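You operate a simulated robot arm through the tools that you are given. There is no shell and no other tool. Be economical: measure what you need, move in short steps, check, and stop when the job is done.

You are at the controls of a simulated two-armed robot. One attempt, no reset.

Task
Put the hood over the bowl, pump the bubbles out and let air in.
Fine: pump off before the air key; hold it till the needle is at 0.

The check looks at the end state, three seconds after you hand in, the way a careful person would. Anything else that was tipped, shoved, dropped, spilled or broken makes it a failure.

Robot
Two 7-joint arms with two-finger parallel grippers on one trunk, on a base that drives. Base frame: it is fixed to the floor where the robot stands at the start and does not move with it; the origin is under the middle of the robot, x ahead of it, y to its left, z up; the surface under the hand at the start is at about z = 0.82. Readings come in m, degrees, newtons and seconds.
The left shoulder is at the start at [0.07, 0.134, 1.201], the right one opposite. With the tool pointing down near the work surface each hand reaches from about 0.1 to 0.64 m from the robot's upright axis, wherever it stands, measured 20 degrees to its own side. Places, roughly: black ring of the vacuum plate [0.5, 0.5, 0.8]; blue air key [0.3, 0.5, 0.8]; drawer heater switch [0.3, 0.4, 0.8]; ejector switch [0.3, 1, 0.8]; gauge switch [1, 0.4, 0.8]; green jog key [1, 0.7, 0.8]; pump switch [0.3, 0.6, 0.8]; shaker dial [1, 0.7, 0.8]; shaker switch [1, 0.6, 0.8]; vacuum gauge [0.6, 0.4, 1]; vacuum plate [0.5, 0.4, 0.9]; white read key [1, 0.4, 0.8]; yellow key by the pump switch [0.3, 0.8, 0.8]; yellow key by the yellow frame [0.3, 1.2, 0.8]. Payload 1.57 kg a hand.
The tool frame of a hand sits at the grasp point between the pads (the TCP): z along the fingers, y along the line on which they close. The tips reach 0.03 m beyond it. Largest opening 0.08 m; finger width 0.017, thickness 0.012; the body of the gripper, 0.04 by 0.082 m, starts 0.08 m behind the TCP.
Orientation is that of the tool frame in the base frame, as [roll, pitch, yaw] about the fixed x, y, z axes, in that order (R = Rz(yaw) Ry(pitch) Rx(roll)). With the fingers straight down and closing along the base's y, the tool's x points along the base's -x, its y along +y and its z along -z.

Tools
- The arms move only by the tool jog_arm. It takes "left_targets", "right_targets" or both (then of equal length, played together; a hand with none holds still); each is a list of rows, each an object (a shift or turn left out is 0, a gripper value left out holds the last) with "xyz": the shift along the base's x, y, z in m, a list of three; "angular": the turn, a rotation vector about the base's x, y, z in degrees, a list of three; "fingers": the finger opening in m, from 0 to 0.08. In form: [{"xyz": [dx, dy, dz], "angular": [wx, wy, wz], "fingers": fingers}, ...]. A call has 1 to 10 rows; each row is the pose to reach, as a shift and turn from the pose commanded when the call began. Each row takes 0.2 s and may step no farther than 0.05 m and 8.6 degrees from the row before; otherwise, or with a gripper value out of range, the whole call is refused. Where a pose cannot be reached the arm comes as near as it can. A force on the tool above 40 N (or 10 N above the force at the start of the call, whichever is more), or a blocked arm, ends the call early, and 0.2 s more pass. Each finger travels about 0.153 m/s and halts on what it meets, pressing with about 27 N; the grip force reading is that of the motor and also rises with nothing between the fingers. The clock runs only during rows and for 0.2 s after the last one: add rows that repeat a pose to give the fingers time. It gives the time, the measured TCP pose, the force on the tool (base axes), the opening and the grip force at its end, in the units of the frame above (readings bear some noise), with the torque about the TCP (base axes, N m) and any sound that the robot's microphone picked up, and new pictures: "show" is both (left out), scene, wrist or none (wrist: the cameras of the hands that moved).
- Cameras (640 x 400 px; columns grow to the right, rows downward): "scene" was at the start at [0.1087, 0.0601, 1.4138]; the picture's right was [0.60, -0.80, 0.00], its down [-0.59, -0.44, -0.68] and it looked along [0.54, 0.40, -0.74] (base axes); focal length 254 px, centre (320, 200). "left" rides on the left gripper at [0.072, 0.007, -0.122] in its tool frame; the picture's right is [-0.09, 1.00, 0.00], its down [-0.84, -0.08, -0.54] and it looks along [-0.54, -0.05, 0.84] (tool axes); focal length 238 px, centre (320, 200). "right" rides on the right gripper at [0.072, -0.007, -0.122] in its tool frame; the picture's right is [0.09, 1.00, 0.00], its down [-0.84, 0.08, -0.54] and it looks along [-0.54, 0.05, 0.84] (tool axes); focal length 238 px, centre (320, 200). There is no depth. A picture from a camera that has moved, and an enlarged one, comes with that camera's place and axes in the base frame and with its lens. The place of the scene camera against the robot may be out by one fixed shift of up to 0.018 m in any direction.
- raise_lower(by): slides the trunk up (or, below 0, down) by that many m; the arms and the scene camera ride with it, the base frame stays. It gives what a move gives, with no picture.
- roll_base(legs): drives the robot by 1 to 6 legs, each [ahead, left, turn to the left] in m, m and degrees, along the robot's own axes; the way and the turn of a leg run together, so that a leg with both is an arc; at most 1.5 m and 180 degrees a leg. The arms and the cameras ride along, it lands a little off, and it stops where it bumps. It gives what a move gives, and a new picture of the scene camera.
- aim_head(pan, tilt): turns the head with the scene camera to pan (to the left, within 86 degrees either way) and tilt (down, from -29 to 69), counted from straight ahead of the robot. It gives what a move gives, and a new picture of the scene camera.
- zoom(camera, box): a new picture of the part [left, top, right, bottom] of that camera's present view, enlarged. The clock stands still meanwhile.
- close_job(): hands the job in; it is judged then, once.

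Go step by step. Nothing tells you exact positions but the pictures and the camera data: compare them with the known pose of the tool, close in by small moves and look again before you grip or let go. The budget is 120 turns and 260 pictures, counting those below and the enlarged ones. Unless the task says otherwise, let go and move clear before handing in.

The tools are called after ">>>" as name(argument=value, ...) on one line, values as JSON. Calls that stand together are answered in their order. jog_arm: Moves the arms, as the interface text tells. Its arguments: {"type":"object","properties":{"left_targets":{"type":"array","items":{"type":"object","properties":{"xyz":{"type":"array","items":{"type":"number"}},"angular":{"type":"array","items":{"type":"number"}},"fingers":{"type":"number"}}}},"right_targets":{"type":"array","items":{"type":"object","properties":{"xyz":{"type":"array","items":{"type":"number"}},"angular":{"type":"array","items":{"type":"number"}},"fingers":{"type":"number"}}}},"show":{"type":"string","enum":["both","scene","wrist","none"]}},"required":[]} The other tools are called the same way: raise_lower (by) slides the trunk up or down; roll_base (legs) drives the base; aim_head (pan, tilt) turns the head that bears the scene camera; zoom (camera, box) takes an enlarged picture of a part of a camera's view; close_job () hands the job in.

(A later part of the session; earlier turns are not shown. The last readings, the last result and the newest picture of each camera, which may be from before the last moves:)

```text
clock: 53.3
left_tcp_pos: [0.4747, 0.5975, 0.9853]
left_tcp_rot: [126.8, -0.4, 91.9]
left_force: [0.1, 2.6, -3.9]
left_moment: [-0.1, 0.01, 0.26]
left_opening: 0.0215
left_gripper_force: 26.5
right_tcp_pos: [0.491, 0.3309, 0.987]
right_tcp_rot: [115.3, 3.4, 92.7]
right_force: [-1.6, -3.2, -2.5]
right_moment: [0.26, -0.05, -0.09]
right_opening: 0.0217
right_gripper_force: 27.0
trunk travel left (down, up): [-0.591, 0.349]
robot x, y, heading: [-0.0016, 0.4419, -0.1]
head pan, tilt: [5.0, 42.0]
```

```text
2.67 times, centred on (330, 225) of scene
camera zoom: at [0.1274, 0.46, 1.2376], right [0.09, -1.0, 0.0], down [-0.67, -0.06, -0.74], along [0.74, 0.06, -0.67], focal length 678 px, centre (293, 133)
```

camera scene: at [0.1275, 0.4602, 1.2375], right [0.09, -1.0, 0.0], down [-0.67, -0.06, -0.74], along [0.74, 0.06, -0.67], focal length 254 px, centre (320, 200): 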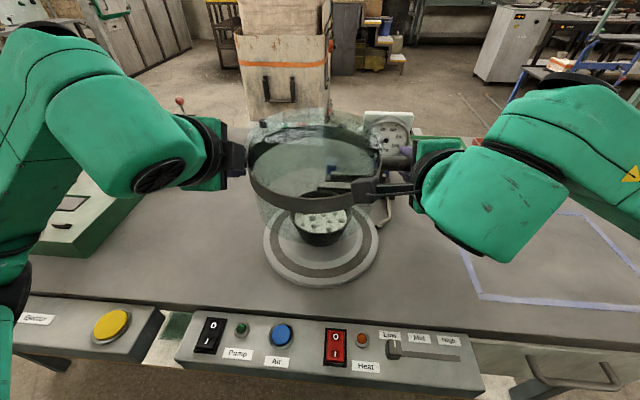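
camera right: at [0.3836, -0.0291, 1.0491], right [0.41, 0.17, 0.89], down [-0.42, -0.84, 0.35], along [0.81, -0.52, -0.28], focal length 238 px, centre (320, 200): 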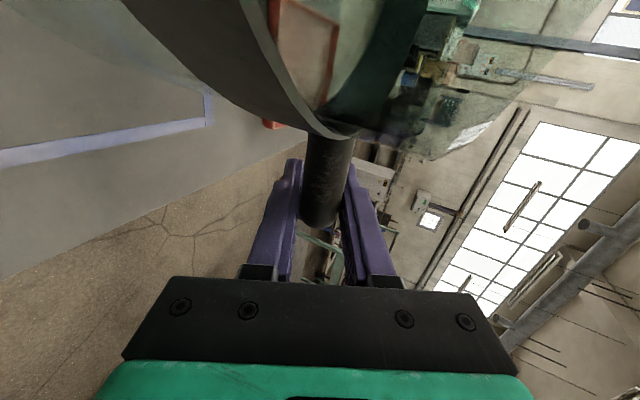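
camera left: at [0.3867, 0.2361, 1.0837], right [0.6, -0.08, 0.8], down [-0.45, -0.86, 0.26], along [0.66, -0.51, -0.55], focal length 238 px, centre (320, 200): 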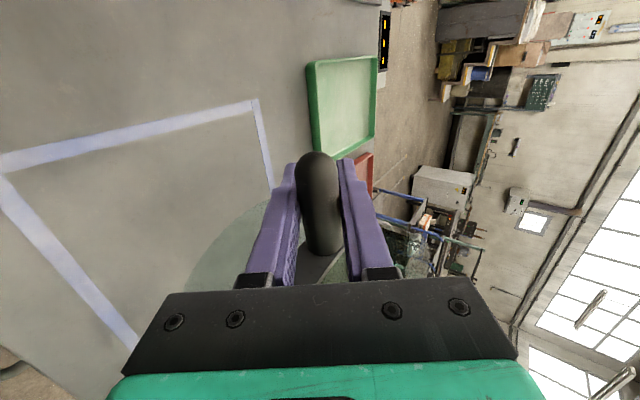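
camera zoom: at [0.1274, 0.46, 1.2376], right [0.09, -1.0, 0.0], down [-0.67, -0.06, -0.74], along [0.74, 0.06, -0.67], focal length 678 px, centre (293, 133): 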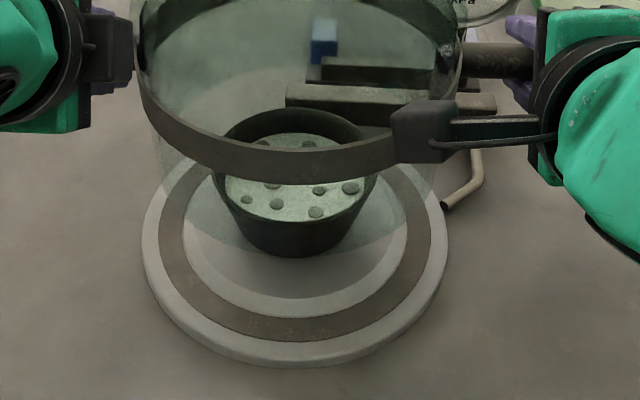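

Aligned to within a couple of millimetres. Lower to just above the plate.

>>> jog_arm(left_targets=[{"xyz": [0, 0.001, -0.01]}, {"xyz": [0, 0.001, -0.02]}, {"xyz": [0, 0.001, -0.03]}, {"xyz": [0, 0.001, -0.04]}, {"xyz": [0, 0.001, -0.05]}, {"xyz": [0, 0.001, -0.06]}, {"xyz": [0, 0.001, -0.07]}, {"xyz": [0, 0.001, -0.07]}], right_targets=[{"xyz": [0, 0.001, -0.01]}, {"xyz": [0, 0.001, -0.02]}, {"xyz": [0, 0.001, -0.03]}, {"xyz": [0, 0.001, -0.04]}, {"xyz": [0, 0.001, -0.05]}, {"xyz": [0, 0.001, -0.06]}, {"xyz": [0, 0.001, -0.071]}, {"xyz": [0, 0.001, -0.071]}], show="scene")

>>> zoom(camera="scene", box=[230, 150, 430, 300])

```text
clock: 55.1
left_tcp_pos: [0.4764, 0.5988, 0.9152]
left_tcp_rot: [126.8, -0.4, 92.0]
left_force: [3.3, -1.7, -6.4]
left_moment: [0.32, 0.0, 0.63]
left_opening: 0.0218
left_gripper_force: 26.8
right_tcp_pos: [0.4903, 0.3328, 0.9162]
right_tcp_rot: [115.2, 3.5, 92.7]
right_force: [-3.2, 2.4, 0.1]
right_moment: [0.48, -0.05, 0.05]
right_opening: 0.0217
right_gripper_force: 26.9
trunk travel left (down, up): [-0.591, 0.349]
robot x, y, heading: [-0.0026, 0.4389, 0.2]
head pan, tilt: [5.0, 42.0]
camera scene: at [0.1275, 0.4599, 1.2376], right [0.09, -1.0, 0.0], down [-0.67, -0.06, -0.74], along [0.74, 0.06, -0.67], focal length 254 px, centre (320, 200)
```

scene: 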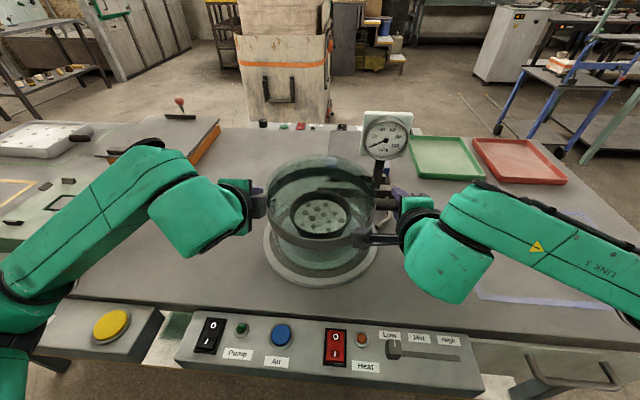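

```text
2.67 times, centred on (330, 225) of scene
camera zoom: at [0.1275, 0.4599, 1.2376], right [0.09, -1.0, 0.0], down [-0.67, -0.06, -0.74], along [0.74, 0.06, -0.67], focal length 678 px, centre (293, 133)
```

zoom: 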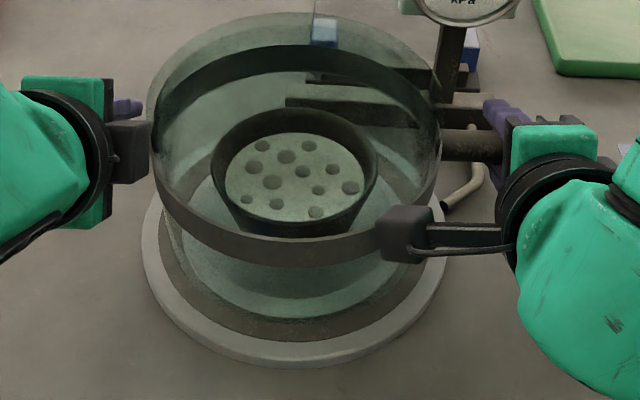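

>>> zoom(camera="scene", box=[265, 215, 385, 290])

```text
5.33 times, centred on (325, 252) of scene
camera zoom: at [0.1275, 0.4599, 1.2376], right [0.09, -1.0, 0.0], down [-0.67, -0.06, -0.74], along [0.74, 0.06, -0.67], focal length 1355 px, centre (293, -80)
```

zoom: 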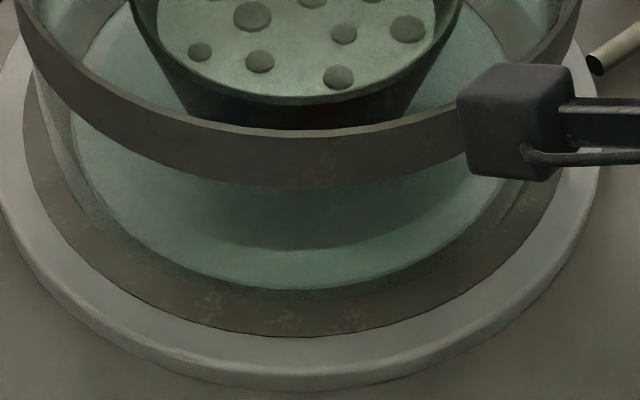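

Nudge 4 mm in +x and 1 mm in +y, then settle slowly.

>>> jog_arm(left_targets=[{"xyz": [0.004, 0.001, 0]}, {"xyz": [0.004, 0.001, -0.003]}, {"xyz": [0.004, 0.001, -0.006]}, {"xyz": [0.004, 0.001, -0.009]}, {"xyz": [0.004, 0.001, -0.012]}, {"xyz": [0.004, 0.001, -0.012]}], right_targets=[{"xyz": [0.004, 0.001, 0]}, {"xyz": [0.004, 0.001, -0.003]}, {"xyz": [0.004, 0.001, -0.006]}, {"xyz": [0.004, 0.001, -0.009]}, {"xyz": [0.004, 0.001, -0.012]}, {"xyz": [0.004, 0.001, -0.012]}], show="none")

>>> zoom(camera="scene", box=[255, 190, 395, 290])

```text
clock: 56.5
left_tcp_pos: [0.4798, 0.5998, 0.9033]
left_tcp_rot: [126.7, -0.4, 91.9]
left_force: [-1.3, -1.9, -2.1]
left_moment: [-0.26, -0.08, -0.08]
left_opening: 0.0214
left_gripper_force: 27.4
right_tcp_pos: [0.4945, 0.3333, 0.9031]
right_tcp_rot: [115.2, 3.4, 92.8]
right_force: [1.2, 2.8, -3.0]
right_moment: [0.17, -0.03, -0.26]
right_opening: 0.022
right_gripper_force: 26.9
trunk travel left (down, up): [-0.591, 0.349]
robot x, y, heading: [0.0004, 0.4381, -0.0]
head pan, tilt: [5.0, 42.0]
```

```text
4.00 times, centred on (325, 240) of scene
camera zoom: at [0.1275, 0.4599, 1.2375], right [0.09, -1.0, 0.0], down [-0.67, -0.06, -0.74], along [0.74, 0.06, -0.67], focal length 1016 px, centre (300, 40)
```

zoom: 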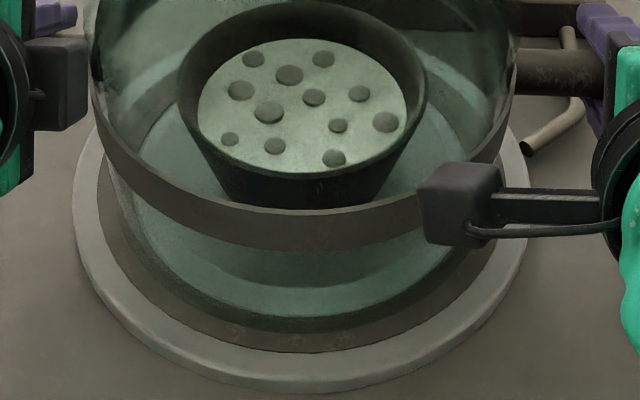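

>>> jog_arm(left_targets=[{"xyz": [0, 0, -0.002]}, {"xyz": [0, 0, -0.004]}, {"xyz": [0, 0, -0.006]}, {"xyz": [0, 0, -0.008]}, {"xyz": [0, 0, -0.008]}], right_targets=[{"xyz": [0, 0, -0.002]}, {"xyz": [0, 0, -0.004]}, {"xyz": [0, 0, -0.006]}, {"xyz": [0, 0, -0.008]}, {"xyz": [0, 0, -0.008]}], show="none")

>>> zoom(camera="scene", box=[255, 190, 395, 290])

```text
clock: 57.7
left_tcp_pos: [0.479, 0.6008, 0.8978]
left_tcp_rot: [126.3, -0.3, 92.0]
left_force: [4.6, -2.2, 15.8]
left_moment: [-0.34, 0.23, 0.01]
left_opening: 0.0216
left_gripper_force: 26.4
right_tcp_pos: [0.4929, 0.3351, 0.9014]
right_tcp_rot: [114.4, 3.3, 92.7]
right_force: [12.3, 4.8, 28.3]
right_moment: [0.27, 0.43, -0.33]
right_opening: 0.0217
right_gripper_force: 26.9
trunk travel left (down, up): [-0.591, 0.349]
robot x, y, heading: [-0.0024, 0.4438, -0.0]
head pan, tilt: [5.0, 42.0]
```

```text
4.00 times, centred on (325, 240) of scene
camera zoom: at [0.1244, 0.4607, 1.2386], right [0.09, -1.0, 0.0], down [-0.67, -0.06, -0.74], along [0.74, 0.06, -0.67], focal length 1016 px, centre (300, 40)
```

zoom: 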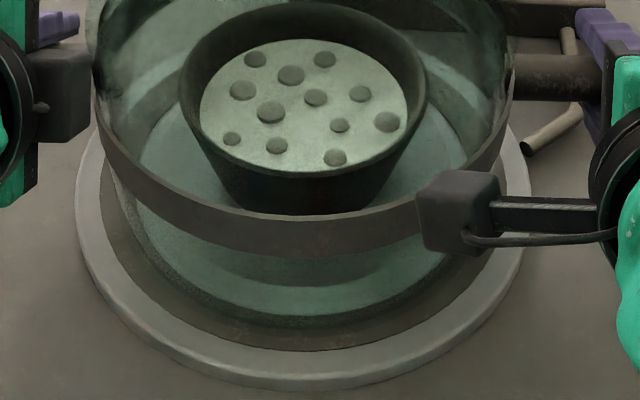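

The hood is on the ring. Ease the load off and open.

>>> jog_arm(left_targets=[{"xyz": [0, 0, 0.002]}, {"xyz": [0, 0, 0.002]}], right_targets=[{"xyz": [0, 0, 0.004]}, {"xyz": [0, 0, 0.004]}], show="none")

```text
clock: 58.3
left_tcp_pos: [0.4781, 0.6003, 0.8978]
left_tcp_rot: [126.6, -0.3, 92.1]
left_force: [0.9, 1.1, 15.3]
left_moment: [-0.42, 0.13, -0.21]
left_opening: 0.0217
left_gripper_force: 26.9
right_tcp_pos: [0.4912, 0.3342, 0.9003]
right_tcp_rot: [115.0, 3.5, 92.7]
right_force: [9.6, 2.9, 16.5]
right_moment: [0.19, 0.28, -0.41]
right_opening: 0.0217
right_gripper_force: 26.3
trunk travel left (down, up): [-0.591, 0.349]
robot x, y, heading: [-0.0028, 0.4425, -0.2]
head pan, tilt: [5.0, 42.0]
```

>>> jog_arm(left_targets=[{"xyz": [0, 0, 0.002]}, {"xyz": [0, 0, 0.002], "fingers": 0.05}, {"xyz": [0, 0, 0.002], "fingers": 0.05}], right_targets=[{"xyz": [0, 0, 0.002]}, {"xyz": [0, 0, 0.002], "fingers": 0.05}, {"xyz": [0, 0, 0.002], "fingers": 0.05}])

>>> zoom(camera="scene", box=[245, 150, 405, 290])

```text
clock: 59.1
left_tcp_pos: [0.479, 0.6002, 0.8984]
left_tcp_rot: [126.9, -0.4, 91.9]
left_force: [0.9, 0.1, -0.7]
left_moment: [0.01, -0.02, -0.02]
left_opening: 0.0498
left_gripper_force: 0.0
right_tcp_pos: [0.4927, 0.3324, 0.9015]
right_tcp_rot: [115.3, 3.4, 92.8]
right_force: [-0.2, 0.4, -0.3]
right_moment: [0.0, 0.0, 0.05]
right_opening: 0.0499
right_gripper_force: 0.1
trunk travel left (down, up): [-0.591, 0.349]
robot x, y, heading: [-0.0025, 0.4404, 0.0]
head pan, tilt: [5.0, 42.0]
camera scene: at [0.1264, 0.4598, 1.2375], right [0.09, -1.0, 0.0], down [-0.67, -0.06, -0.74], along [0.74, 0.06, -0.67], focal length 254 px, centre (320, 200)
camera right: at [0.3777, 0.4023, 0.9428], right [0.42, 0.17, 0.89], down [-0.42, -0.84, 0.35], along [0.81, -0.52, -0.28], focal length 238 px, centre (320, 200)
camera left: at [0.3819, 0.6683, 0.977], right [0.6, -0.08, 0.8], down [-0.45, -0.85, 0.26], along [0.66, -0.51, -0.55], focal length 238 px, centre (320, 200)
```

scene: 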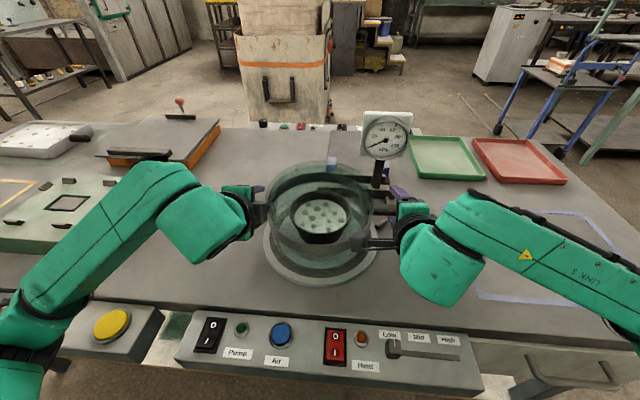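
right: 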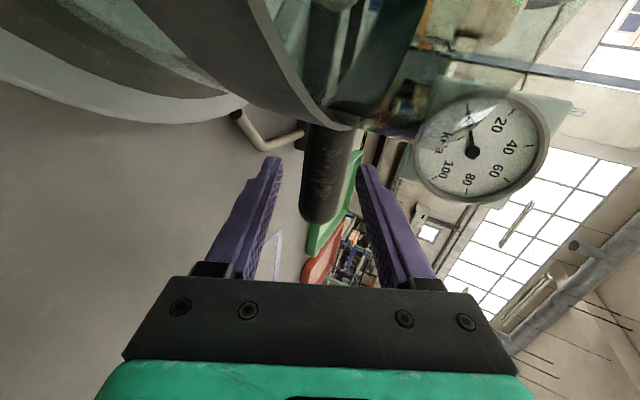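
left: 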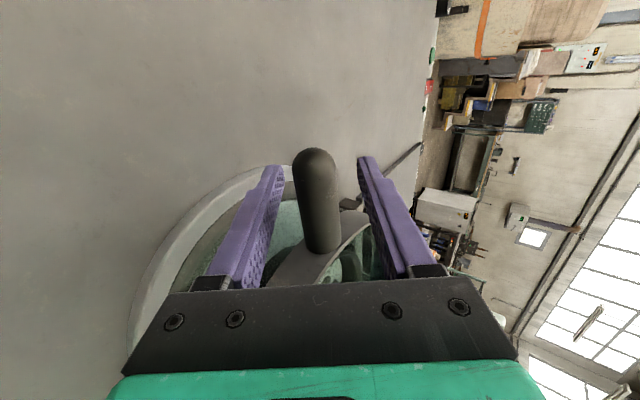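

```text
2.86 times, centred on (325, 220) of scene
camera zoom: at [0.1264, 0.4598, 1.2375], right [0.09, -1.0, 0.0], down [-0.67, -0.06, -0.74], along [0.74, 0.06, -0.67], focal length 726 px, centre (306, 143)
```

zoom: 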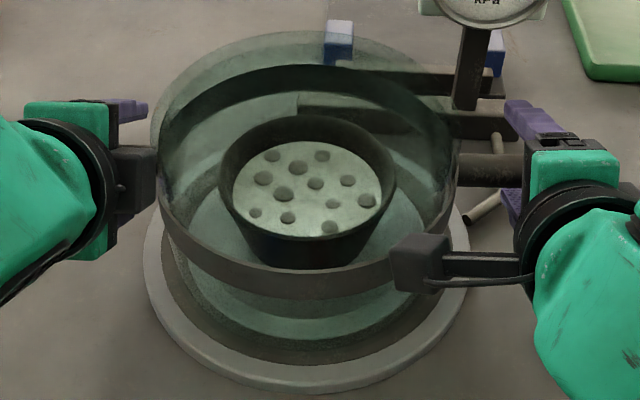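

Released cleanly. Back both hands out along their finger directions.

>>> jog_arm(left_targets=[{"xyz": [-0.016, 0, 0.012]}, {"xyz": [-0.032, 0, 0.024]}, {"xyz": [-0.048, 0, 0.036]}, {"xyz": [-0.064, 0, 0.048]}], right_targets=[{"xyz": [-0.018, 0, 0.009]}, {"xyz": [-0.036, 0, 0.018]}, {"xyz": [-0.054, 0, 0.027]}, {"xyz": [-0.068, 0, 0.034]}], show="none")

>>> zoom(camera="scene", box=[200, 100, 480, 380])

```text
clock: 60.1
left_tcp_pos: [0.4137, 0.5994, 0.9471]
left_tcp_rot: [126.8, -0.4, 92.0]
left_force: [0.7, 0.7, 0.3]
left_moment: [-0.06, 0.0, 0.0]
left_opening: 0.0501
left_gripper_force: 0.1
right_tcp_pos: [0.4392, 0.3329, 0.9295]
right_tcp_rot: [115.2, 3.4, 92.8]
right_force: [0.4, 0.0, -0.5]
right_moment: [-0.04, 0.04, 0.02]
right_opening: 0.0501
right_gripper_force: 0.1
right hand out of reach, approached as far as the arm can: row 4
trunk travel left (down, up): [-0.591, 0.349]
robot x, y, heading: [-0.0006, 0.4399, -0.1]
head pan, tilt: [5.0, 42.0]
```

```text
1.43 times, centred on (340, 240) of scene
camera zoom: at [0.1266, 0.4596, 1.2377], right [0.09, -1.0, 0.0], down [-0.67, -0.06, -0.74], along [0.74, 0.06, -0.67], focal length 363 px, centre (291, 143)
```

zoom: 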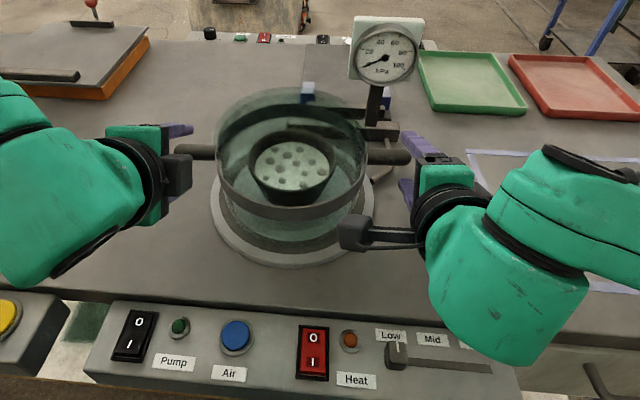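

The hood stands well on the ring. Back the base off 0.12 m so both hands clear the bars.

>>> roll_base(legs=[[-0.12, 0, 0]])

>>> zoom(camera="scene", box=[180, 80, 480, 380])

```text
clock: 61.3
left_tcp_pos: [0.2962, 0.5993, 0.9469]
left_tcp_rot: [126.7, -0.4, 92.0]
left_force: [-0.3, 0.4, -0.6]
left_moment: [0.0, 0.03, -0.02]
left_opening: 0.0499
left_gripper_force: 0.0
right_tcp_pos: [0.322, 0.3317, 0.9298]
right_tcp_rot: [115.1, 3.5, 92.8]
right_force: [-0.5, 0.4, 0.5]
right_moment: [-0.01, -0.01, 0.02]
right_opening: 0.0501
right_gripper_force: 0.1
trunk travel left (down, up): [-0.591, 0.349]
robot x, y, heading: [-0.1186, 0.4417, -0.2]
head pan, tilt: [5.0, 42.0]
camera scene: at [0.0082, 0.4599, 1.2377], right [0.09, -1.0, 0.0], down [-0.67, -0.06, -0.74], along [0.74, 0.06, -0.67], focal length 254 px, centre (320, 200)
```

scene: 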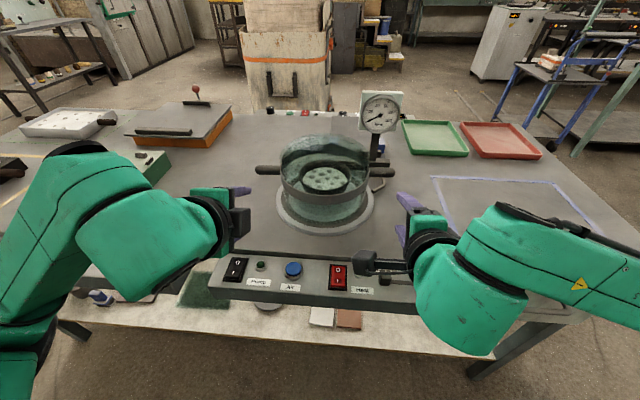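

```text
1.33 times, centred on (330, 230) of scene
camera zoom: at [0.0082, 0.4599, 1.2377], right [0.09, -1.0, 0.0], down [-0.67, -0.06, -0.74], along [0.74, 0.06, -0.67], focal length 339 px, centre (307, 160)
```

zoom: 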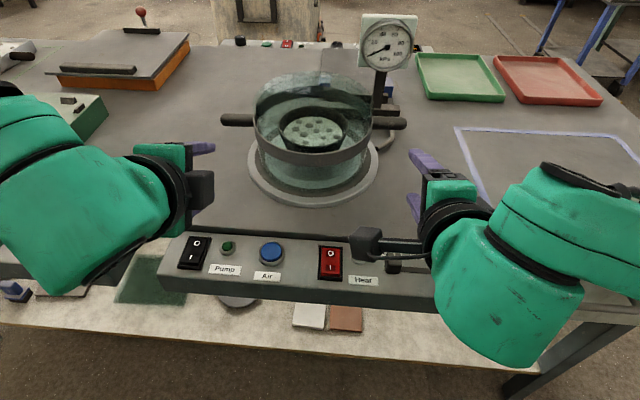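

Clear of the hood. Raise the trunk and straighten the left hand to point down for the switches; move the right hand aside.

>>> raise_lower(by=0.12)

>>> jog_arm(left_targets=[{"xyz": [0, 0, 0.01], "angular": [0, 7.6, 0], "fingers": 0.02}, {"xyz": [0, 0, 0.02], "angular": [0, 15.2, 0], "fingers": 0.0}, {"xyz": [0, 0, 0.03], "angular": [0, 22.8, 0]}, {"xyz": [0, 0, 0.03], "angular": [0, 30.4, 0]}, {"xyz": [0, 0, 0.03], "angular": [0, 38, 0]}, {"xyz": [0, 0, 0.03], "angular": [0, 45.6, 0]}, {"xyz": [0, 0, 0.03], "angular": [0, 53.2, 0]}], right_targets=[{"xyz": [0, -0.02, 0.01]}, {"xyz": [0, -0.04, 0.01]}, {"xyz": [0, -0.06, 0.01]}, {"xyz": [0, -0.08, 0.01]}, {"xyz": [0, -0.1, 0.01]}, {"xyz": [0, -0.12, 0.01]}, {"xyz": [0, -0.14, 0.01]}], show="none")

```text
clock: 62.8
left_tcp_pos: [0.296, 0.5983, 1.0659]
left_tcp_rot: [126.9, -0.4, 92.0]
left_force: [0.1, -0.5, 0.4]
left_moment: [-0.04, 0.01, 0.01]
left_opening: 0.0499
left_gripper_force: 0.0
right_tcp_pos: [0.3218, 0.3323, 1.0483]
right_tcp_rot: [115.2, 3.4, 92.8]
right_force: [-0.7, -0.8, -0.4]
right_moment: [0.02, 0.0, 0.0]
right_opening: 0.05
right_gripper_force: 0.0
trunk travel left (down, up): [-0.711, 0.229]
robot x, y, heading: [-0.1188, 0.4411, -0.2]
head pan, tilt: [5.0, 42.0]
```

```text
clock: 64.4
left_tcp_pos: [0.2979, 0.6019, 1.0964]
left_tcp_rot: [-179.9, -1.7, 90.9]
left_force: [0.5, 0.5, -0.8]
left_moment: [-0.02, 0.06, 0.03]
left_opening: 0.0001
left_gripper_force: 20.8
right_tcp_pos: [0.3241, 0.1942, 1.0598]
right_tcp_rot: [115.2, 3.5, 92.9]
right_force: [0.2, 0.0, 0.4]
right_moment: [-0.04, 0.04, 0.01]
right_opening: 0.0499
right_gripper_force: 0.0
right hand out of reach, approached as far as the arm can: row 2, 3, 4, 5
trunk travel left (down, up): [-0.711, 0.229]
robot x, y, heading: [-0.12, 0.4383, -0.3]
head pan, tilt: [5.0, 42.0]
```

>>> jog_arm(left_targets=[{"angular": [0, 0, 8.6]}, {"angular": [0, 0, 17.2]}, {"angular": [0, 0, 25.8]}, {"angular": [0, 0, 34.4]}, {"angular": [0, 0, 43]}, {"angular": [0, 0, 51.6]}, {"angular": [0, 0, 60.2]}, {"angular": [0, 0, 68.8]}, {"angular": [0, 0, 77.4]}, {"angular": [0, 0, 86]}])

```text
clock: 66.6
left_tcp_pos: [0.377, 0.7019, 1.1466]
left_tcp_rot: [-178.7, -4.9, 170.8]
left_force: [0.4, 0.1, 0.4]
left_moment: [0.0, 0.02, 0.02]
left_opening: 0.0002
left_gripper_force: 21.3
left hand out of reach, approached as far as the arm can: row 5, 7, 8, 9, 10
right_tcp_pos: [0.324, 0.1929, 1.0593]
right_tcp_rot: [115.2, 3.4, 92.7]
right_force: [0.5, -0.1, 0.2]
right_moment: [0.0, 0.01, -0.01]
right_opening: 0.0499
right_gripper_force: 0.1
trunk travel left (down, up): [-0.711, 0.229]
robot x, y, heading: [-0.1218, 0.4395, -0.4]
head pan, tilt: [5.0, 42.0]
camera scene: at [0.0101, 0.4595, 1.3575], right [0.09, -1.0, 0.0], down [-0.67, -0.06, -0.74], along [0.74, 0.06, -0.67], focal length 254 px, centre (320, 200)
camera left: at [0.3181, 0.7214, 1.2731], right [0.25, 0.97, -0.03], down [0.86, -0.21, 0.47], along [0.45, -0.14, -0.88], focal length 238 px, centre (320, 200)
```

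scene: 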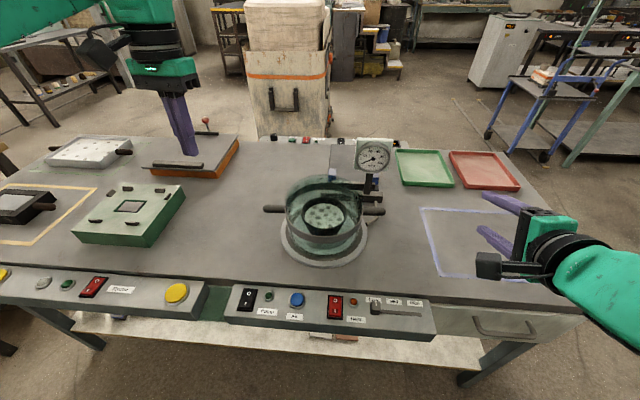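
left: 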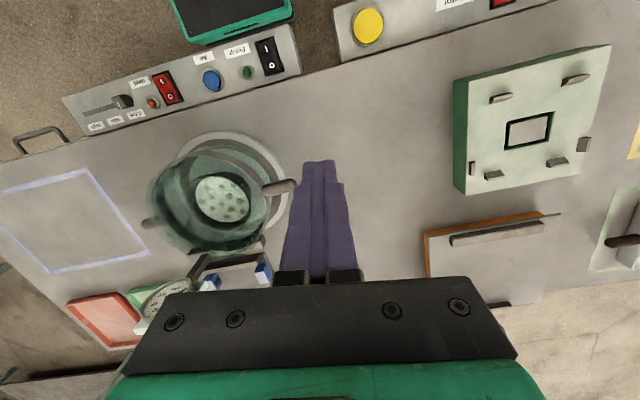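

Let me read the panel closely from here.

>>> zoom(camera="left", box=[140, 20, 320, 130])

>>> zoom(camera="scene", box=[220, 270, 380, 340])

>>> zoom(camera="scene", box=[250, 130, 410, 270])

```text
3.56 times, centred on (230, 75) of left
camera zoom: at [0.3181, 0.7214, 1.2731], right [0.25, 0.97, -0.03], down [0.86, -0.21, 0.47], along [0.45, -0.14, -0.88], focal length 848 px, centre (640, 644)
```

zoom: 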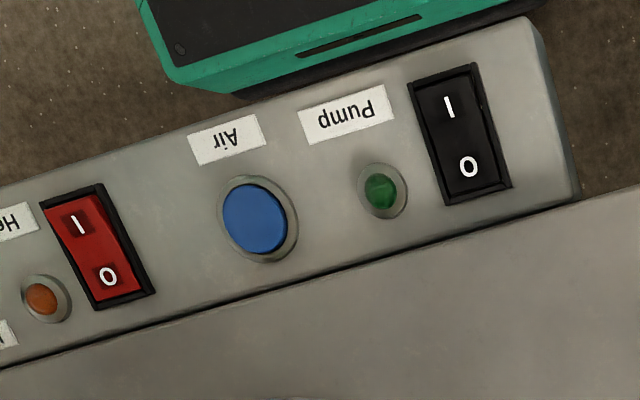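

```text
4.00 times, centred on (300, 305) of scene
camera zoom: at [0.0101, 0.4595, 1.3575], right [0.09, -1.0, 0.0], down [-0.67, -0.06, -0.74], along [0.74, 0.06, -0.67], focal length 1016 px, centre (400, -220)
```

zoom: 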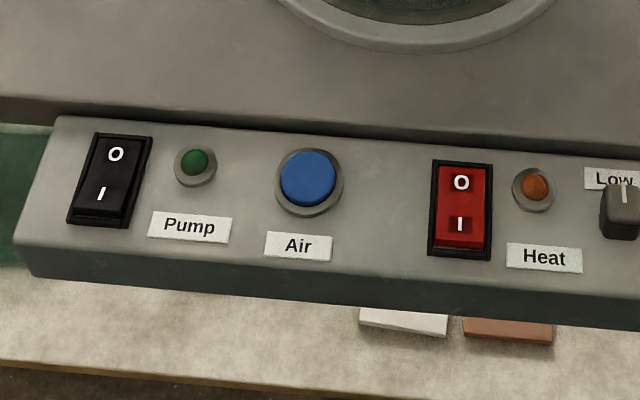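

```text
2.86 times, centred on (330, 200) of scene
camera zoom: at [0.0101, 0.4595, 1.3575], right [0.09, -1.0, 0.0], down [-0.67, -0.06, -0.74], along [0.74, 0.06, -0.67], focal length 726 px, centre (291, 200)
```

zoom: 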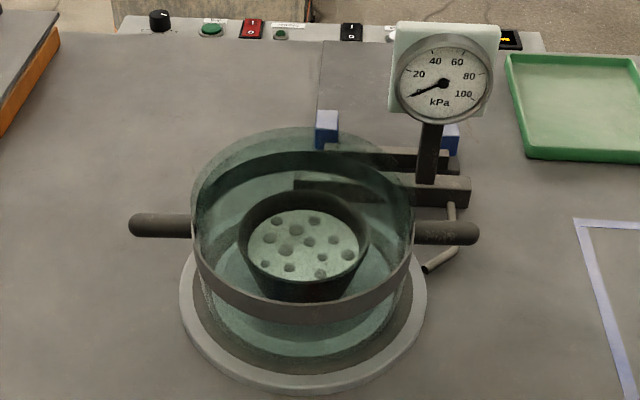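

Hood centred, needle at 0. Bring the closed left fingers over the pump switch's "I" end (about [0.26,0.63]), keeping a half-turned wrist.

>>> jog_arm(left_targets=[{"xyz": [-0.015, -0.009, -0.01], "angular": [0, -0.6, -5.8]}, {"xyz": [-0.03, -0.018, -0.03], "angular": [0, -1.2, -11.5]}, {"xyz": [-0.045, -0.027, -0.05], "angular": [0, -1.9, -17.3]}, {"xyz": [-0.06, -0.036, -0.07], "angular": [0, -2.5, -23]}, {"xyz": [-0.075, -0.045, -0.1], "angular": [0, -3.1, -28.8]}, {"xyz": [-0.09, -0.054, -0.13], "angular": [0, -3.8, -34.5]}, {"xyz": [-0.105, -0.063, -0.15], "angular": [0, -4.4, -40.3]}, {"xyz": [-0.117, -0.072, -0.18], "angular": [0, -5, -46]}])

```text
clock: 68.4
left_tcp_pos: [0.2621, 0.6295, 0.9664]
left_tcp_rot: [178.7, -0.5, 124.6]
left_force: [0.3, -0.7, -0.7]
left_moment: [-0.02, -0.02, 0.0]
left_opening: 0.0002
left_gripper_force: 21.3
right_tcp_pos: [0.3233, 0.1935, 1.0589]
right_tcp_rot: [115.3, 3.4, 92.8]
right_force: [-0.6, -0.6, 0.7]
right_moment: [0.0, 0.01, 0.01]
right_opening: 0.0499
right_gripper_force: 0.0
trunk travel left (down, up): [-0.711, 0.229]
robot x, y, heading: [-0.1225, 0.4401, 0.1]
head pan, tilt: [5.0, 42.0]
camera scene: at [0.0087, 0.4602, 1.3577], right [0.09, -1.0, 0.0], down [-0.67, -0.06, -0.74], along [0.74, 0.06, -0.67], focal length 254 px, centre (320, 200)
camera left: at [0.2231, 0.691, 1.0879], right [0.87, 0.49, 0.02], down [0.41, -0.74, 0.53], along [0.28, -0.45, -0.85], focal length 238 px, centre (320, 200)
```

scene: 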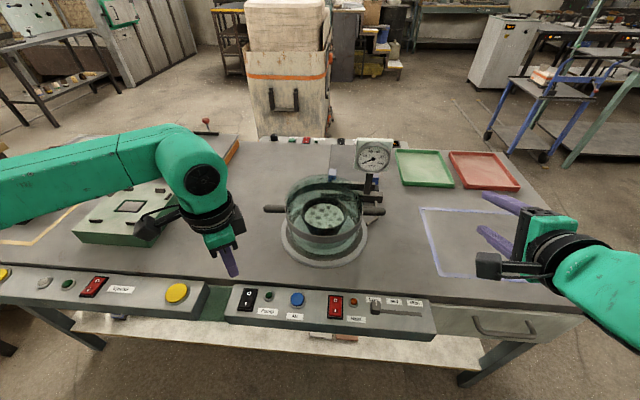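
left: 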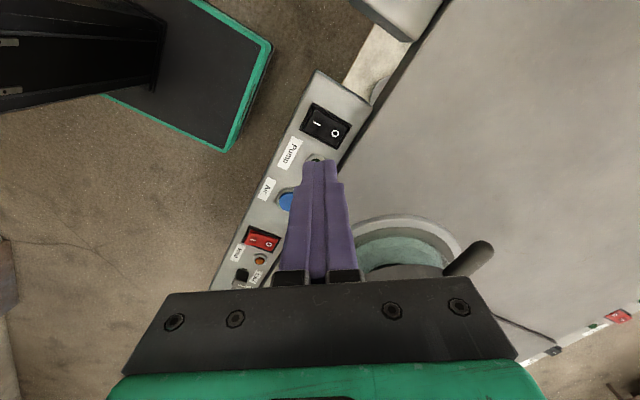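

>>> jog_arm(left_targets=[{"xyz": [-0.005, 0.005, -0.03]}, {"xyz": [-0.005, 0.0055, -0.06]}, {"xyz": [-0.005, 0.0055, -0.085]}, {"xyz": [-0.005, 0.0055, -0.085]}])

>>> zoom(camera="left", box=[220, 80, 420, 220])

>>> zoom(camera="scene", box=[200, 220, 340, 330])

```text
clock: 69.4
left_tcp_pos: [0.2554, 0.6367, 0.8809]
left_tcp_rot: [178.7, -0.6, 124.8]
left_force: [0.0, -0.4, 0.1]
left_moment: [0.0, -0.04, 0.02]
left_opening: 0.0
left_gripper_force: 20.7
right_tcp_pos: [0.3224, 0.1927, 1.0606]
right_tcp_rot: [115.1, 3.3, 92.9]
right_force: [-0.4, 0.1, -0.6]
right_moment: [0.01, -0.03, -0.04]
right_opening: 0.0499
right_gripper_force: 0.1
trunk travel left (down, up): [-0.711, 0.229]
robot x, y, heading: [-0.1178, 0.438, -0.1]
head pan, tilt: [5.0, 42.0]
camera scene: at [0.0081, 0.46, 1.3577], right [0.09, -1.0, 0.0], down [-0.67, -0.06, -0.74], along [0.74, 0.06, -0.67], focal length 254 px, centre (320, 200)
camera left: at [0.2173, 0.697, 1.0029], right [0.87, 0.49, 0.02], down [0.41, -0.74, 0.53], along [0.28, -0.45, -0.85], focal length 238 px, centre (320, 200)
```

scene: 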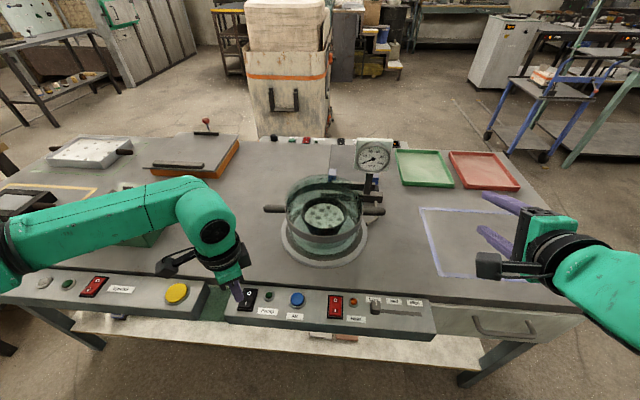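
left: 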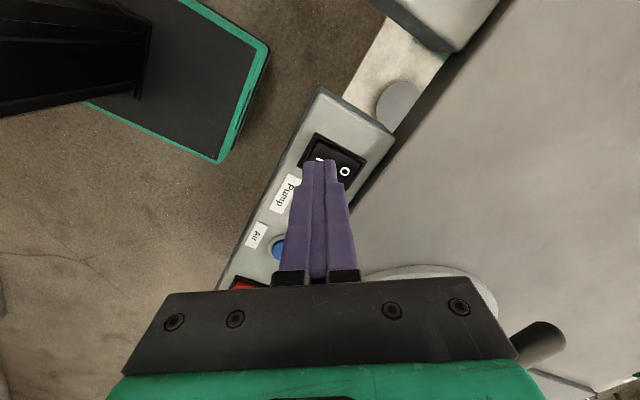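

```text
2.86 times, centred on (320, 150) of left
camera zoom: at [0.2173, 0.697, 1.0029], right [0.87, 0.49, 0.02], down [0.41, -0.74, 0.53], along [0.28, -0.45, -0.85], focal length 681 px, centre (320, 343)
```

zoom: 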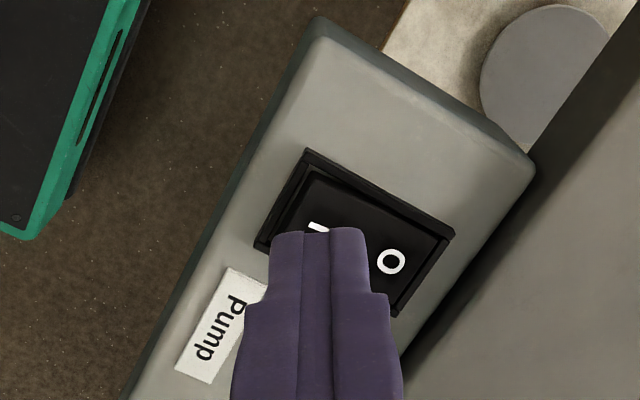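

```text
3.64 times, centred on (270, 275) of scene
camera zoom: at [0.0081, 0.46, 1.3577], right [0.09, -1.0, 0.0], down [-0.67, -0.06, -0.74], along [0.74, 0.06, -0.67], focal length 924 px, centre (502, -73)
```

zoom: 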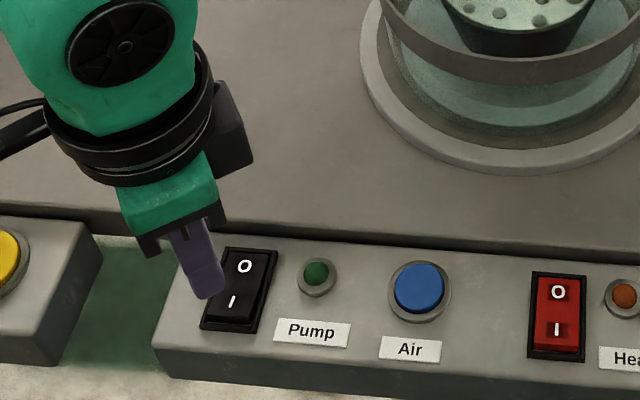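

The tip is over the near ("I") half of the pump rocker. Press down slowly.

>>> jog_arm(left_targets=[{"xyz": [-0.002, 0, -0.01]}, {"xyz": [-0.002, 0, -0.018]}, {"xyz": [-0.002, 0, -0.022]}, {"xyz": [-0.002, 0, -0.026]}, {"xyz": [-0.002, 0, -0.029]}], show="none")

>>> zoom(camera="scene", box=[200, 220, 340, 330])

```text
clock: 70.6
left_tcp_pos: [0.2543, 0.6355, 0.8517]
left_tcp_rot: [178.8, -0.7, 124.8]
left_force: [0.2, 0.7, -0.2]
left_moment: [-0.04, 0.01, -0.01]
left_opening: 0.0002
left_gripper_force: 20.8
right_tcp_pos: [0.3228, 0.1938, 1.06]
right_tcp_rot: [115.1, 3.4, 92.8]
right_force: [-0.3, 0.9, -0.9]
right_moment: [-0.02, 0.02, -0.01]
right_opening: 0.0499
right_gripper_force: 0.0
trunk travel left (down, up): [-0.711, 0.229]
robot x, y, heading: [-0.1198, 0.4401, 0.1]
head pan, tilt: [5.0, 42.0]
```

```text
3.64 times, centred on (270, 275) of scene
camera zoom: at [0.0084, 0.46, 1.3577], right [0.09, -1.0, 0.0], down [-0.67, -0.06, -0.74], along [0.74, 0.06, -0.67], focal length 924 px, centre (502, -73)
```

zoom: 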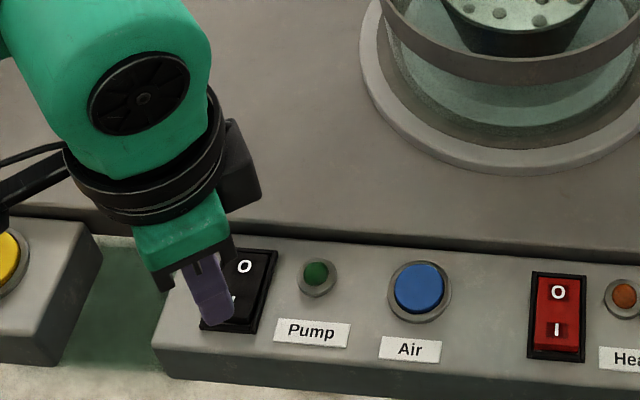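

No contact yet; the panel is a bit lower than assumed. Correct sideways and continue.

>>> jog_arm(left_targets=[{"xyz": [0.004, -0.005, 0]}, {"xyz": [0.004, -0.005, -0.004]}, {"xyz": [0.004, -0.005, -0.008]}, {"xyz": [0.004, -0.005, -0.012]}, {"xyz": [0.004, -0.005, -0.015]}], show="none")

>>> zoom(camera="scene", box=[200, 220, 340, 330])

```text
clock: 71.7
left_tcp_pos: [0.2562, 0.631, 0.8447]
left_tcp_rot: [178.3, -0.1, 125.0]
left_force: [-11.1, 1.9, 23.2]
left_moment: [0.06, 0.03, 0.07]
left_opening: 0.0001
left_gripper_force: 21.4
right_tcp_pos: [0.3182, 0.1934, 1.0609]
right_tcp_rot: [114.9, 3.5, 92.8]
right_force: [0.3, -0.3, -0.5]
right_moment: [-0.03, 0.01, -0.03]
right_opening: 0.05
right_gripper_force: 0.0
trunk travel left (down, up): [-0.711, 0.229]
robot x, y, heading: [-0.118, 0.4393, -0.1]
head pan, tilt: [5.0, 42.0]
stopped in row 5 (left hand): the force on the tool passed its limit at 45 N (the readings are from after the stop); the commanded pose is now the measured one
```

```text
3.64 times, centred on (270, 275) of scene
camera zoom: at [0.003, 0.4597, 1.3584], right [0.09, -1.0, 0.0], down [-0.66, -0.06, -0.75], along [0.74, 0.06, -0.67], focal length 924 px, centre (502, -73)
```

zoom: 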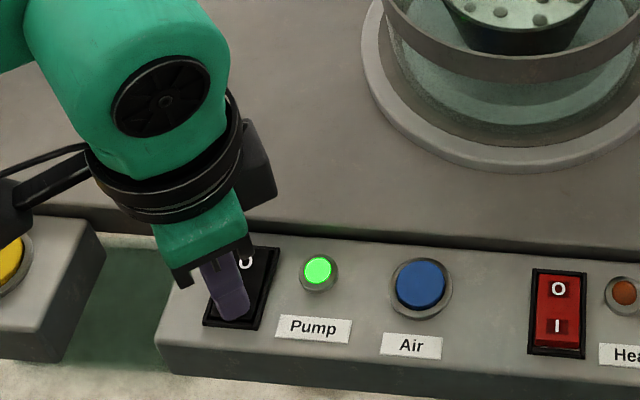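

The green lamp is on: the pump runs. Lift the finger, move over the "O" half, and watch the gauge.

>>> jog_arm(left_targets=[{"xyz": [0, 0, 0.02]}, {"xyz": [0.015, 0, 0.025]}, {"xyz": [0.03, 0, 0.025]}], show="none")

>>> zoom(camera="scene", box=[280, 130, 400, 250])

>>> zoom(camera="scene", box=[200, 220, 340, 330])

```text
clock: 72.5
left_tcp_pos: [0.2919, 0.6315, 0.8669]
left_tcp_rot: [178.4, -0.2, 125.0]
left_force: [0.2, 0.3, 0.1]
left_moment: [0.01, 0.01, 0.02]
left_opening: 0.0001
left_gripper_force: 21.9
right_tcp_pos: [0.3228, 0.1938, 1.0596]
right_tcp_rot: [115.2, 3.4, 92.8]
right_force: [-1.0, 0.8, -0.3]
right_moment: [-0.02, 0.01, -0.03]
right_opening: 0.0503
right_gripper_force: 0.1
trunk travel left (down, up): [-0.711, 0.229]
robot x, y, heading: [-0.1211, 0.4407, -0.0]
head pan, tilt: [5.0, 42.0]
```

```text
3.33 times, centred on (340, 190) of scene
camera zoom: at [0.0097, 0.4601, 1.3575], right [0.09, -1.0, 0.0], down [-0.67, -0.06, -0.74], along [0.74, 0.06, -0.67], focal length 847 px, centre (253, 233)
```

zoom: 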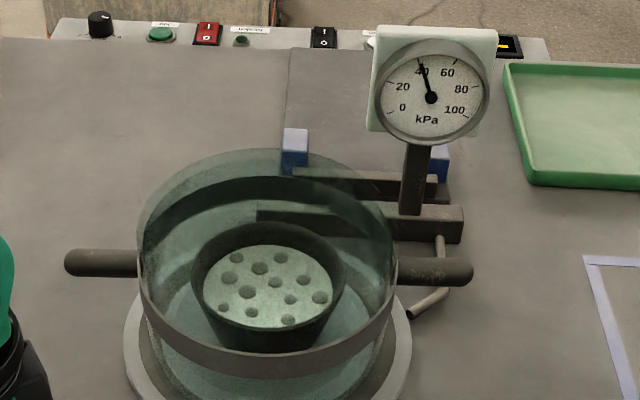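

```text
3.64 times, centred on (270, 275) of scene
camera zoom: at [0.0097, 0.4601, 1.3575], right [0.09, -1.0, 0.0], down [-0.67, -0.06, -0.74], along [0.74, 0.06, -0.67], focal length 924 px, centre (502, -73)
```

zoom: 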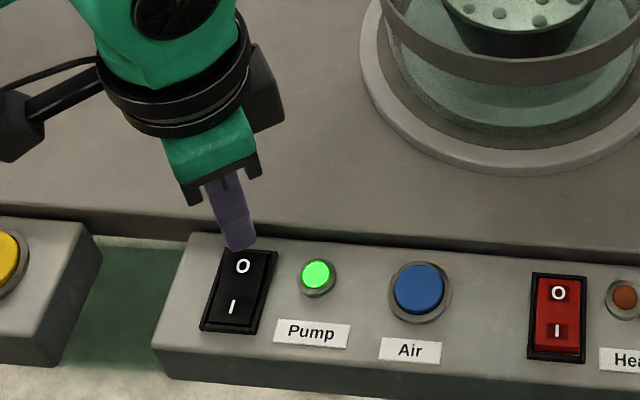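

The seal is good; the needle is already at 40 kPa. Wait and watch the bubbles.

>>> jog_arm(left_targets=[{"xyz": [-0.005, 0, 0]}, {"xyz": [-0.005, 0, 0]}, {"xyz": [-0.005, 0, 0]}, {"xyz": [-0.005, 0, 0]}, {"xyz": [-0.005, 0, 0]}, {"xyz": [-0.005, 0, 0]}, {"xyz": [-0.005, 0, 0]}, {"xyz": [-0.005, 0, 0]}], show="none")

>>> zoom(camera="scene", box=[280, 130, 400, 250])

```text
clock: 74.3
left_tcp_pos: [0.286, 0.6308, 0.8681]
left_tcp_rot: [178.3, -0.3, 124.9]
left_force: [-0.1, -0.1, -0.9]
left_moment: [-0.01, 0.03, 0.01]
left_opening: 0.0001
left_gripper_force: 21.0
right_tcp_pos: [0.3227, 0.1925, 1.0594]
right_tcp_rot: [115.1, 3.5, 92.8]
right_force: [-0.5, 0.4, 0.3]
right_moment: [0.02, 0.02, 0.06]
right_opening: 0.0499
right_gripper_force: 0.1
trunk travel left (down, up): [-0.711, 0.229]
robot x, y, heading: [-0.1248, 0.438, 0.0]
head pan, tilt: [5.0, 42.0]
```

```text
3.33 times, centred on (340, 190) of scene
camera zoom: at [0.0083, 0.4601, 1.3577], right [0.09, -1.0, 0.0], down [-0.67, -0.06, -0.74], along [0.74, 0.06, -0.67], focal length 847 px, centre (253, 233)
```

zoom: 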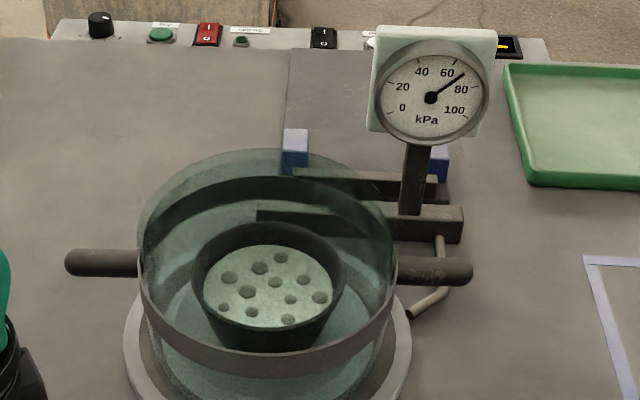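

>>> jog_arm(left_targets=[{}, {}, {}, {}, {}, {}, {}, {}, {}, {}], show="none")

>>> zoom(camera="scene", box=[280, 130, 400, 250])

```text
clock: 76.5
left_tcp_pos: [0.2856, 0.6313, 0.8678]
left_tcp_rot: [178.3, -0.3, 125.0]
left_force: [-0.4, 0.6, -0.5]
left_moment: [0.01, -0.01, 0.02]
left_opening: 0.0001
left_gripper_force: 22.1
right_tcp_pos: [0.3222, 0.1935, 1.0603]
right_tcp_rot: [115.1, 3.4, 92.8]
right_force: [0.0, -0.3, 0.5]
right_moment: [0.0, 0.04, -0.02]
right_opening: 0.05
right_gripper_force: 0.1
trunk travel left (down, up): [-0.711, 0.229]
robot x, y, heading: [-0.1199, 0.4421, -0.2]
head pan, tilt: [5.0, 42.0]
```

```text
3.33 times, centred on (340, 190) of scene
camera zoom: at [0.0083, 0.4601, 1.3577], right [0.09, -1.0, 0.0], down [-0.67, -0.06, -0.74], along [0.74, 0.06, -0.67], focal length 847 px, centre (253, 233)
```

zoom: 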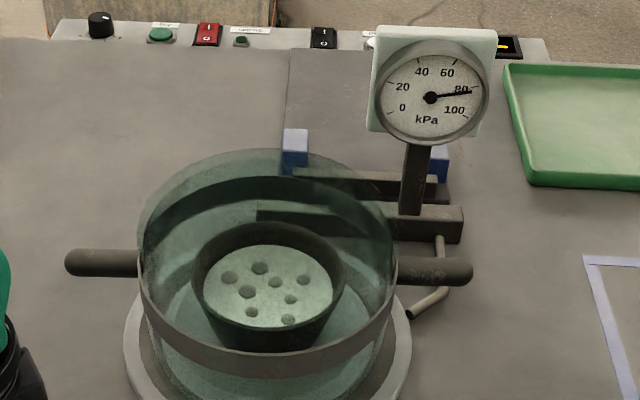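

Needle past 80 kPa and bubbles are disappearing (8 left). Keep waiting.

>>> jog_arm(left_targets=[{}, {}, {}, {}, {}, {}, {}, {}, {}, {}], show="none")

>>> jog_arm(left_targets=[{}, {}, {}, {}, {}, {}, {}, {}, {}, {}], show="none")

>>> zoom(camera="scene", box=[280, 130, 400, 250])

```text
clock: 78.7
left_tcp_pos: [0.2861, 0.6312, 0.8689]
left_tcp_rot: [178.3, -0.4, 124.9]
left_force: [0.1, 0.0, 0.1]
left_moment: [0.0, 0.01, 0.03]
left_opening: 0.0001
left_gripper_force: 21.0
right_tcp_pos: [0.3227, 0.1933, 1.0591]
right_tcp_rot: [115.1, 3.4, 92.8]
right_force: [0.1, -0.2, 0.8]
right_moment: [0.0, 0.01, 0.02]
right_opening: 0.0501
right_gripper_force: 0.1
trunk travel left (down, up): [-0.711, 0.229]
robot x, y, heading: [-0.1206, 0.4389, 0.0]
head pan, tilt: [5.0, 42.0]
```

```text
clock: 80.9
left_tcp_pos: [0.2859, 0.6304, 0.8688]
left_tcp_rot: [178.2, -0.3, 124.9]
left_force: [0.1, 1.3, 0.4]
left_moment: [-0.04, 0.02, 0.01]
left_opening: 0.0
left_gripper_force: 21.8
right_tcp_pos: [0.3227, 0.1933, 1.0603]
right_tcp_rot: [115.1, 3.5, 92.9]
right_force: [-0.8, -0.5, -0.3]
right_moment: [-0.01, -0.01, -0.01]
right_opening: 0.0498
right_gripper_force: 0.0
trunk travel left (down, up): [-0.711, 0.229]
robot x, y, heading: [-0.1189, 0.4425, -0.1]
head pan, tilt: [5.0, 42.0]
```

```text
3.33 times, centred on (340, 190) of scene
camera zoom: at [0.0083, 0.4601, 1.3577], right [0.09, -1.0, 0.0], down [-0.67, -0.06, -0.74], along [0.74, 0.06, -0.67], focal length 847 px, centre (253, 233)
```

zoom: 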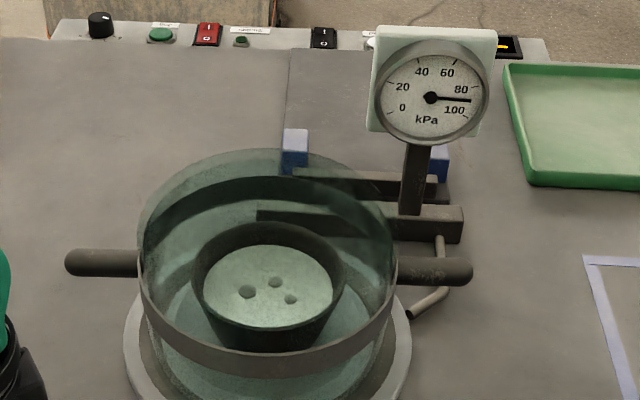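

Three bubbles remain at about 90 kPa. Wait a little more.

>>> jog_arm(left_targets=[{}, {}, {}, {}, {}, {}, {}, {}, {}, {}], show="none")

>>> jog_arm(left_targets=[{}, {}, {}, {}, {}, {}, {}, {}, {}, {}], show="none")

>>> zoom(camera="scene", box=[290, 140, 390, 230])

```text
clock: 83.1
left_tcp_pos: [0.2858, 0.6298, 0.868]
left_tcp_rot: [178.3, -0.3, 124.9]
left_force: [-0.3, 0.5, -0.7]
left_moment: [0.01, -0.01, 0.05]
left_opening: 0.0
left_gripper_force: 21.4
right_tcp_pos: [0.3216, 0.1936, 1.0595]
right_tcp_rot: [115.1, 3.4, 92.8]
right_force: [0.5, 0.4, -0.2]
right_moment: [-0.05, 0.0, -0.02]
right_opening: 0.0501
right_gripper_force: 0.1
trunk travel left (down, up): [-0.711, 0.229]
robot x, y, heading: [-0.1173, 0.439, -0.1]
head pan, tilt: [5.0, 42.0]
```

```text
clock: 85.3
left_tcp_pos: [0.286, 0.6316, 0.867]
left_tcp_rot: [178.3, -0.4, 125.0]
left_force: [0.4, -0.2, 0.1]
left_moment: [0.0, 0.01, 0.01]
left_opening: 0.0
left_gripper_force: 21.5
right_tcp_pos: [0.3232, 0.1935, 1.0603]
right_tcp_rot: [115.1, 3.4, 92.8]
right_force: [0.7, -0.6, 0.1]
right_moment: [-0.03, 0.01, 0.03]
right_opening: 0.05
right_gripper_force: 0.0
trunk travel left (down, up): [-0.711, 0.229]
robot x, y, heading: [-0.1218, 0.4404, -0.1]
head pan, tilt: [5.0, 42.0]
```

```text
4.44 times, centred on (340, 185) of scene
camera zoom: at [0.0083, 0.4601, 1.3577], right [0.09, -1.0, 0.0], down [-0.67, -0.06, -0.74], along [0.74, 0.06, -0.67], focal length 1129 px, centre (231, 267)
```

zoom: 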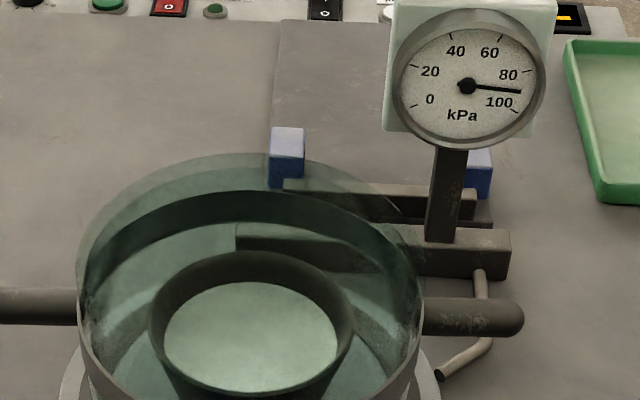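

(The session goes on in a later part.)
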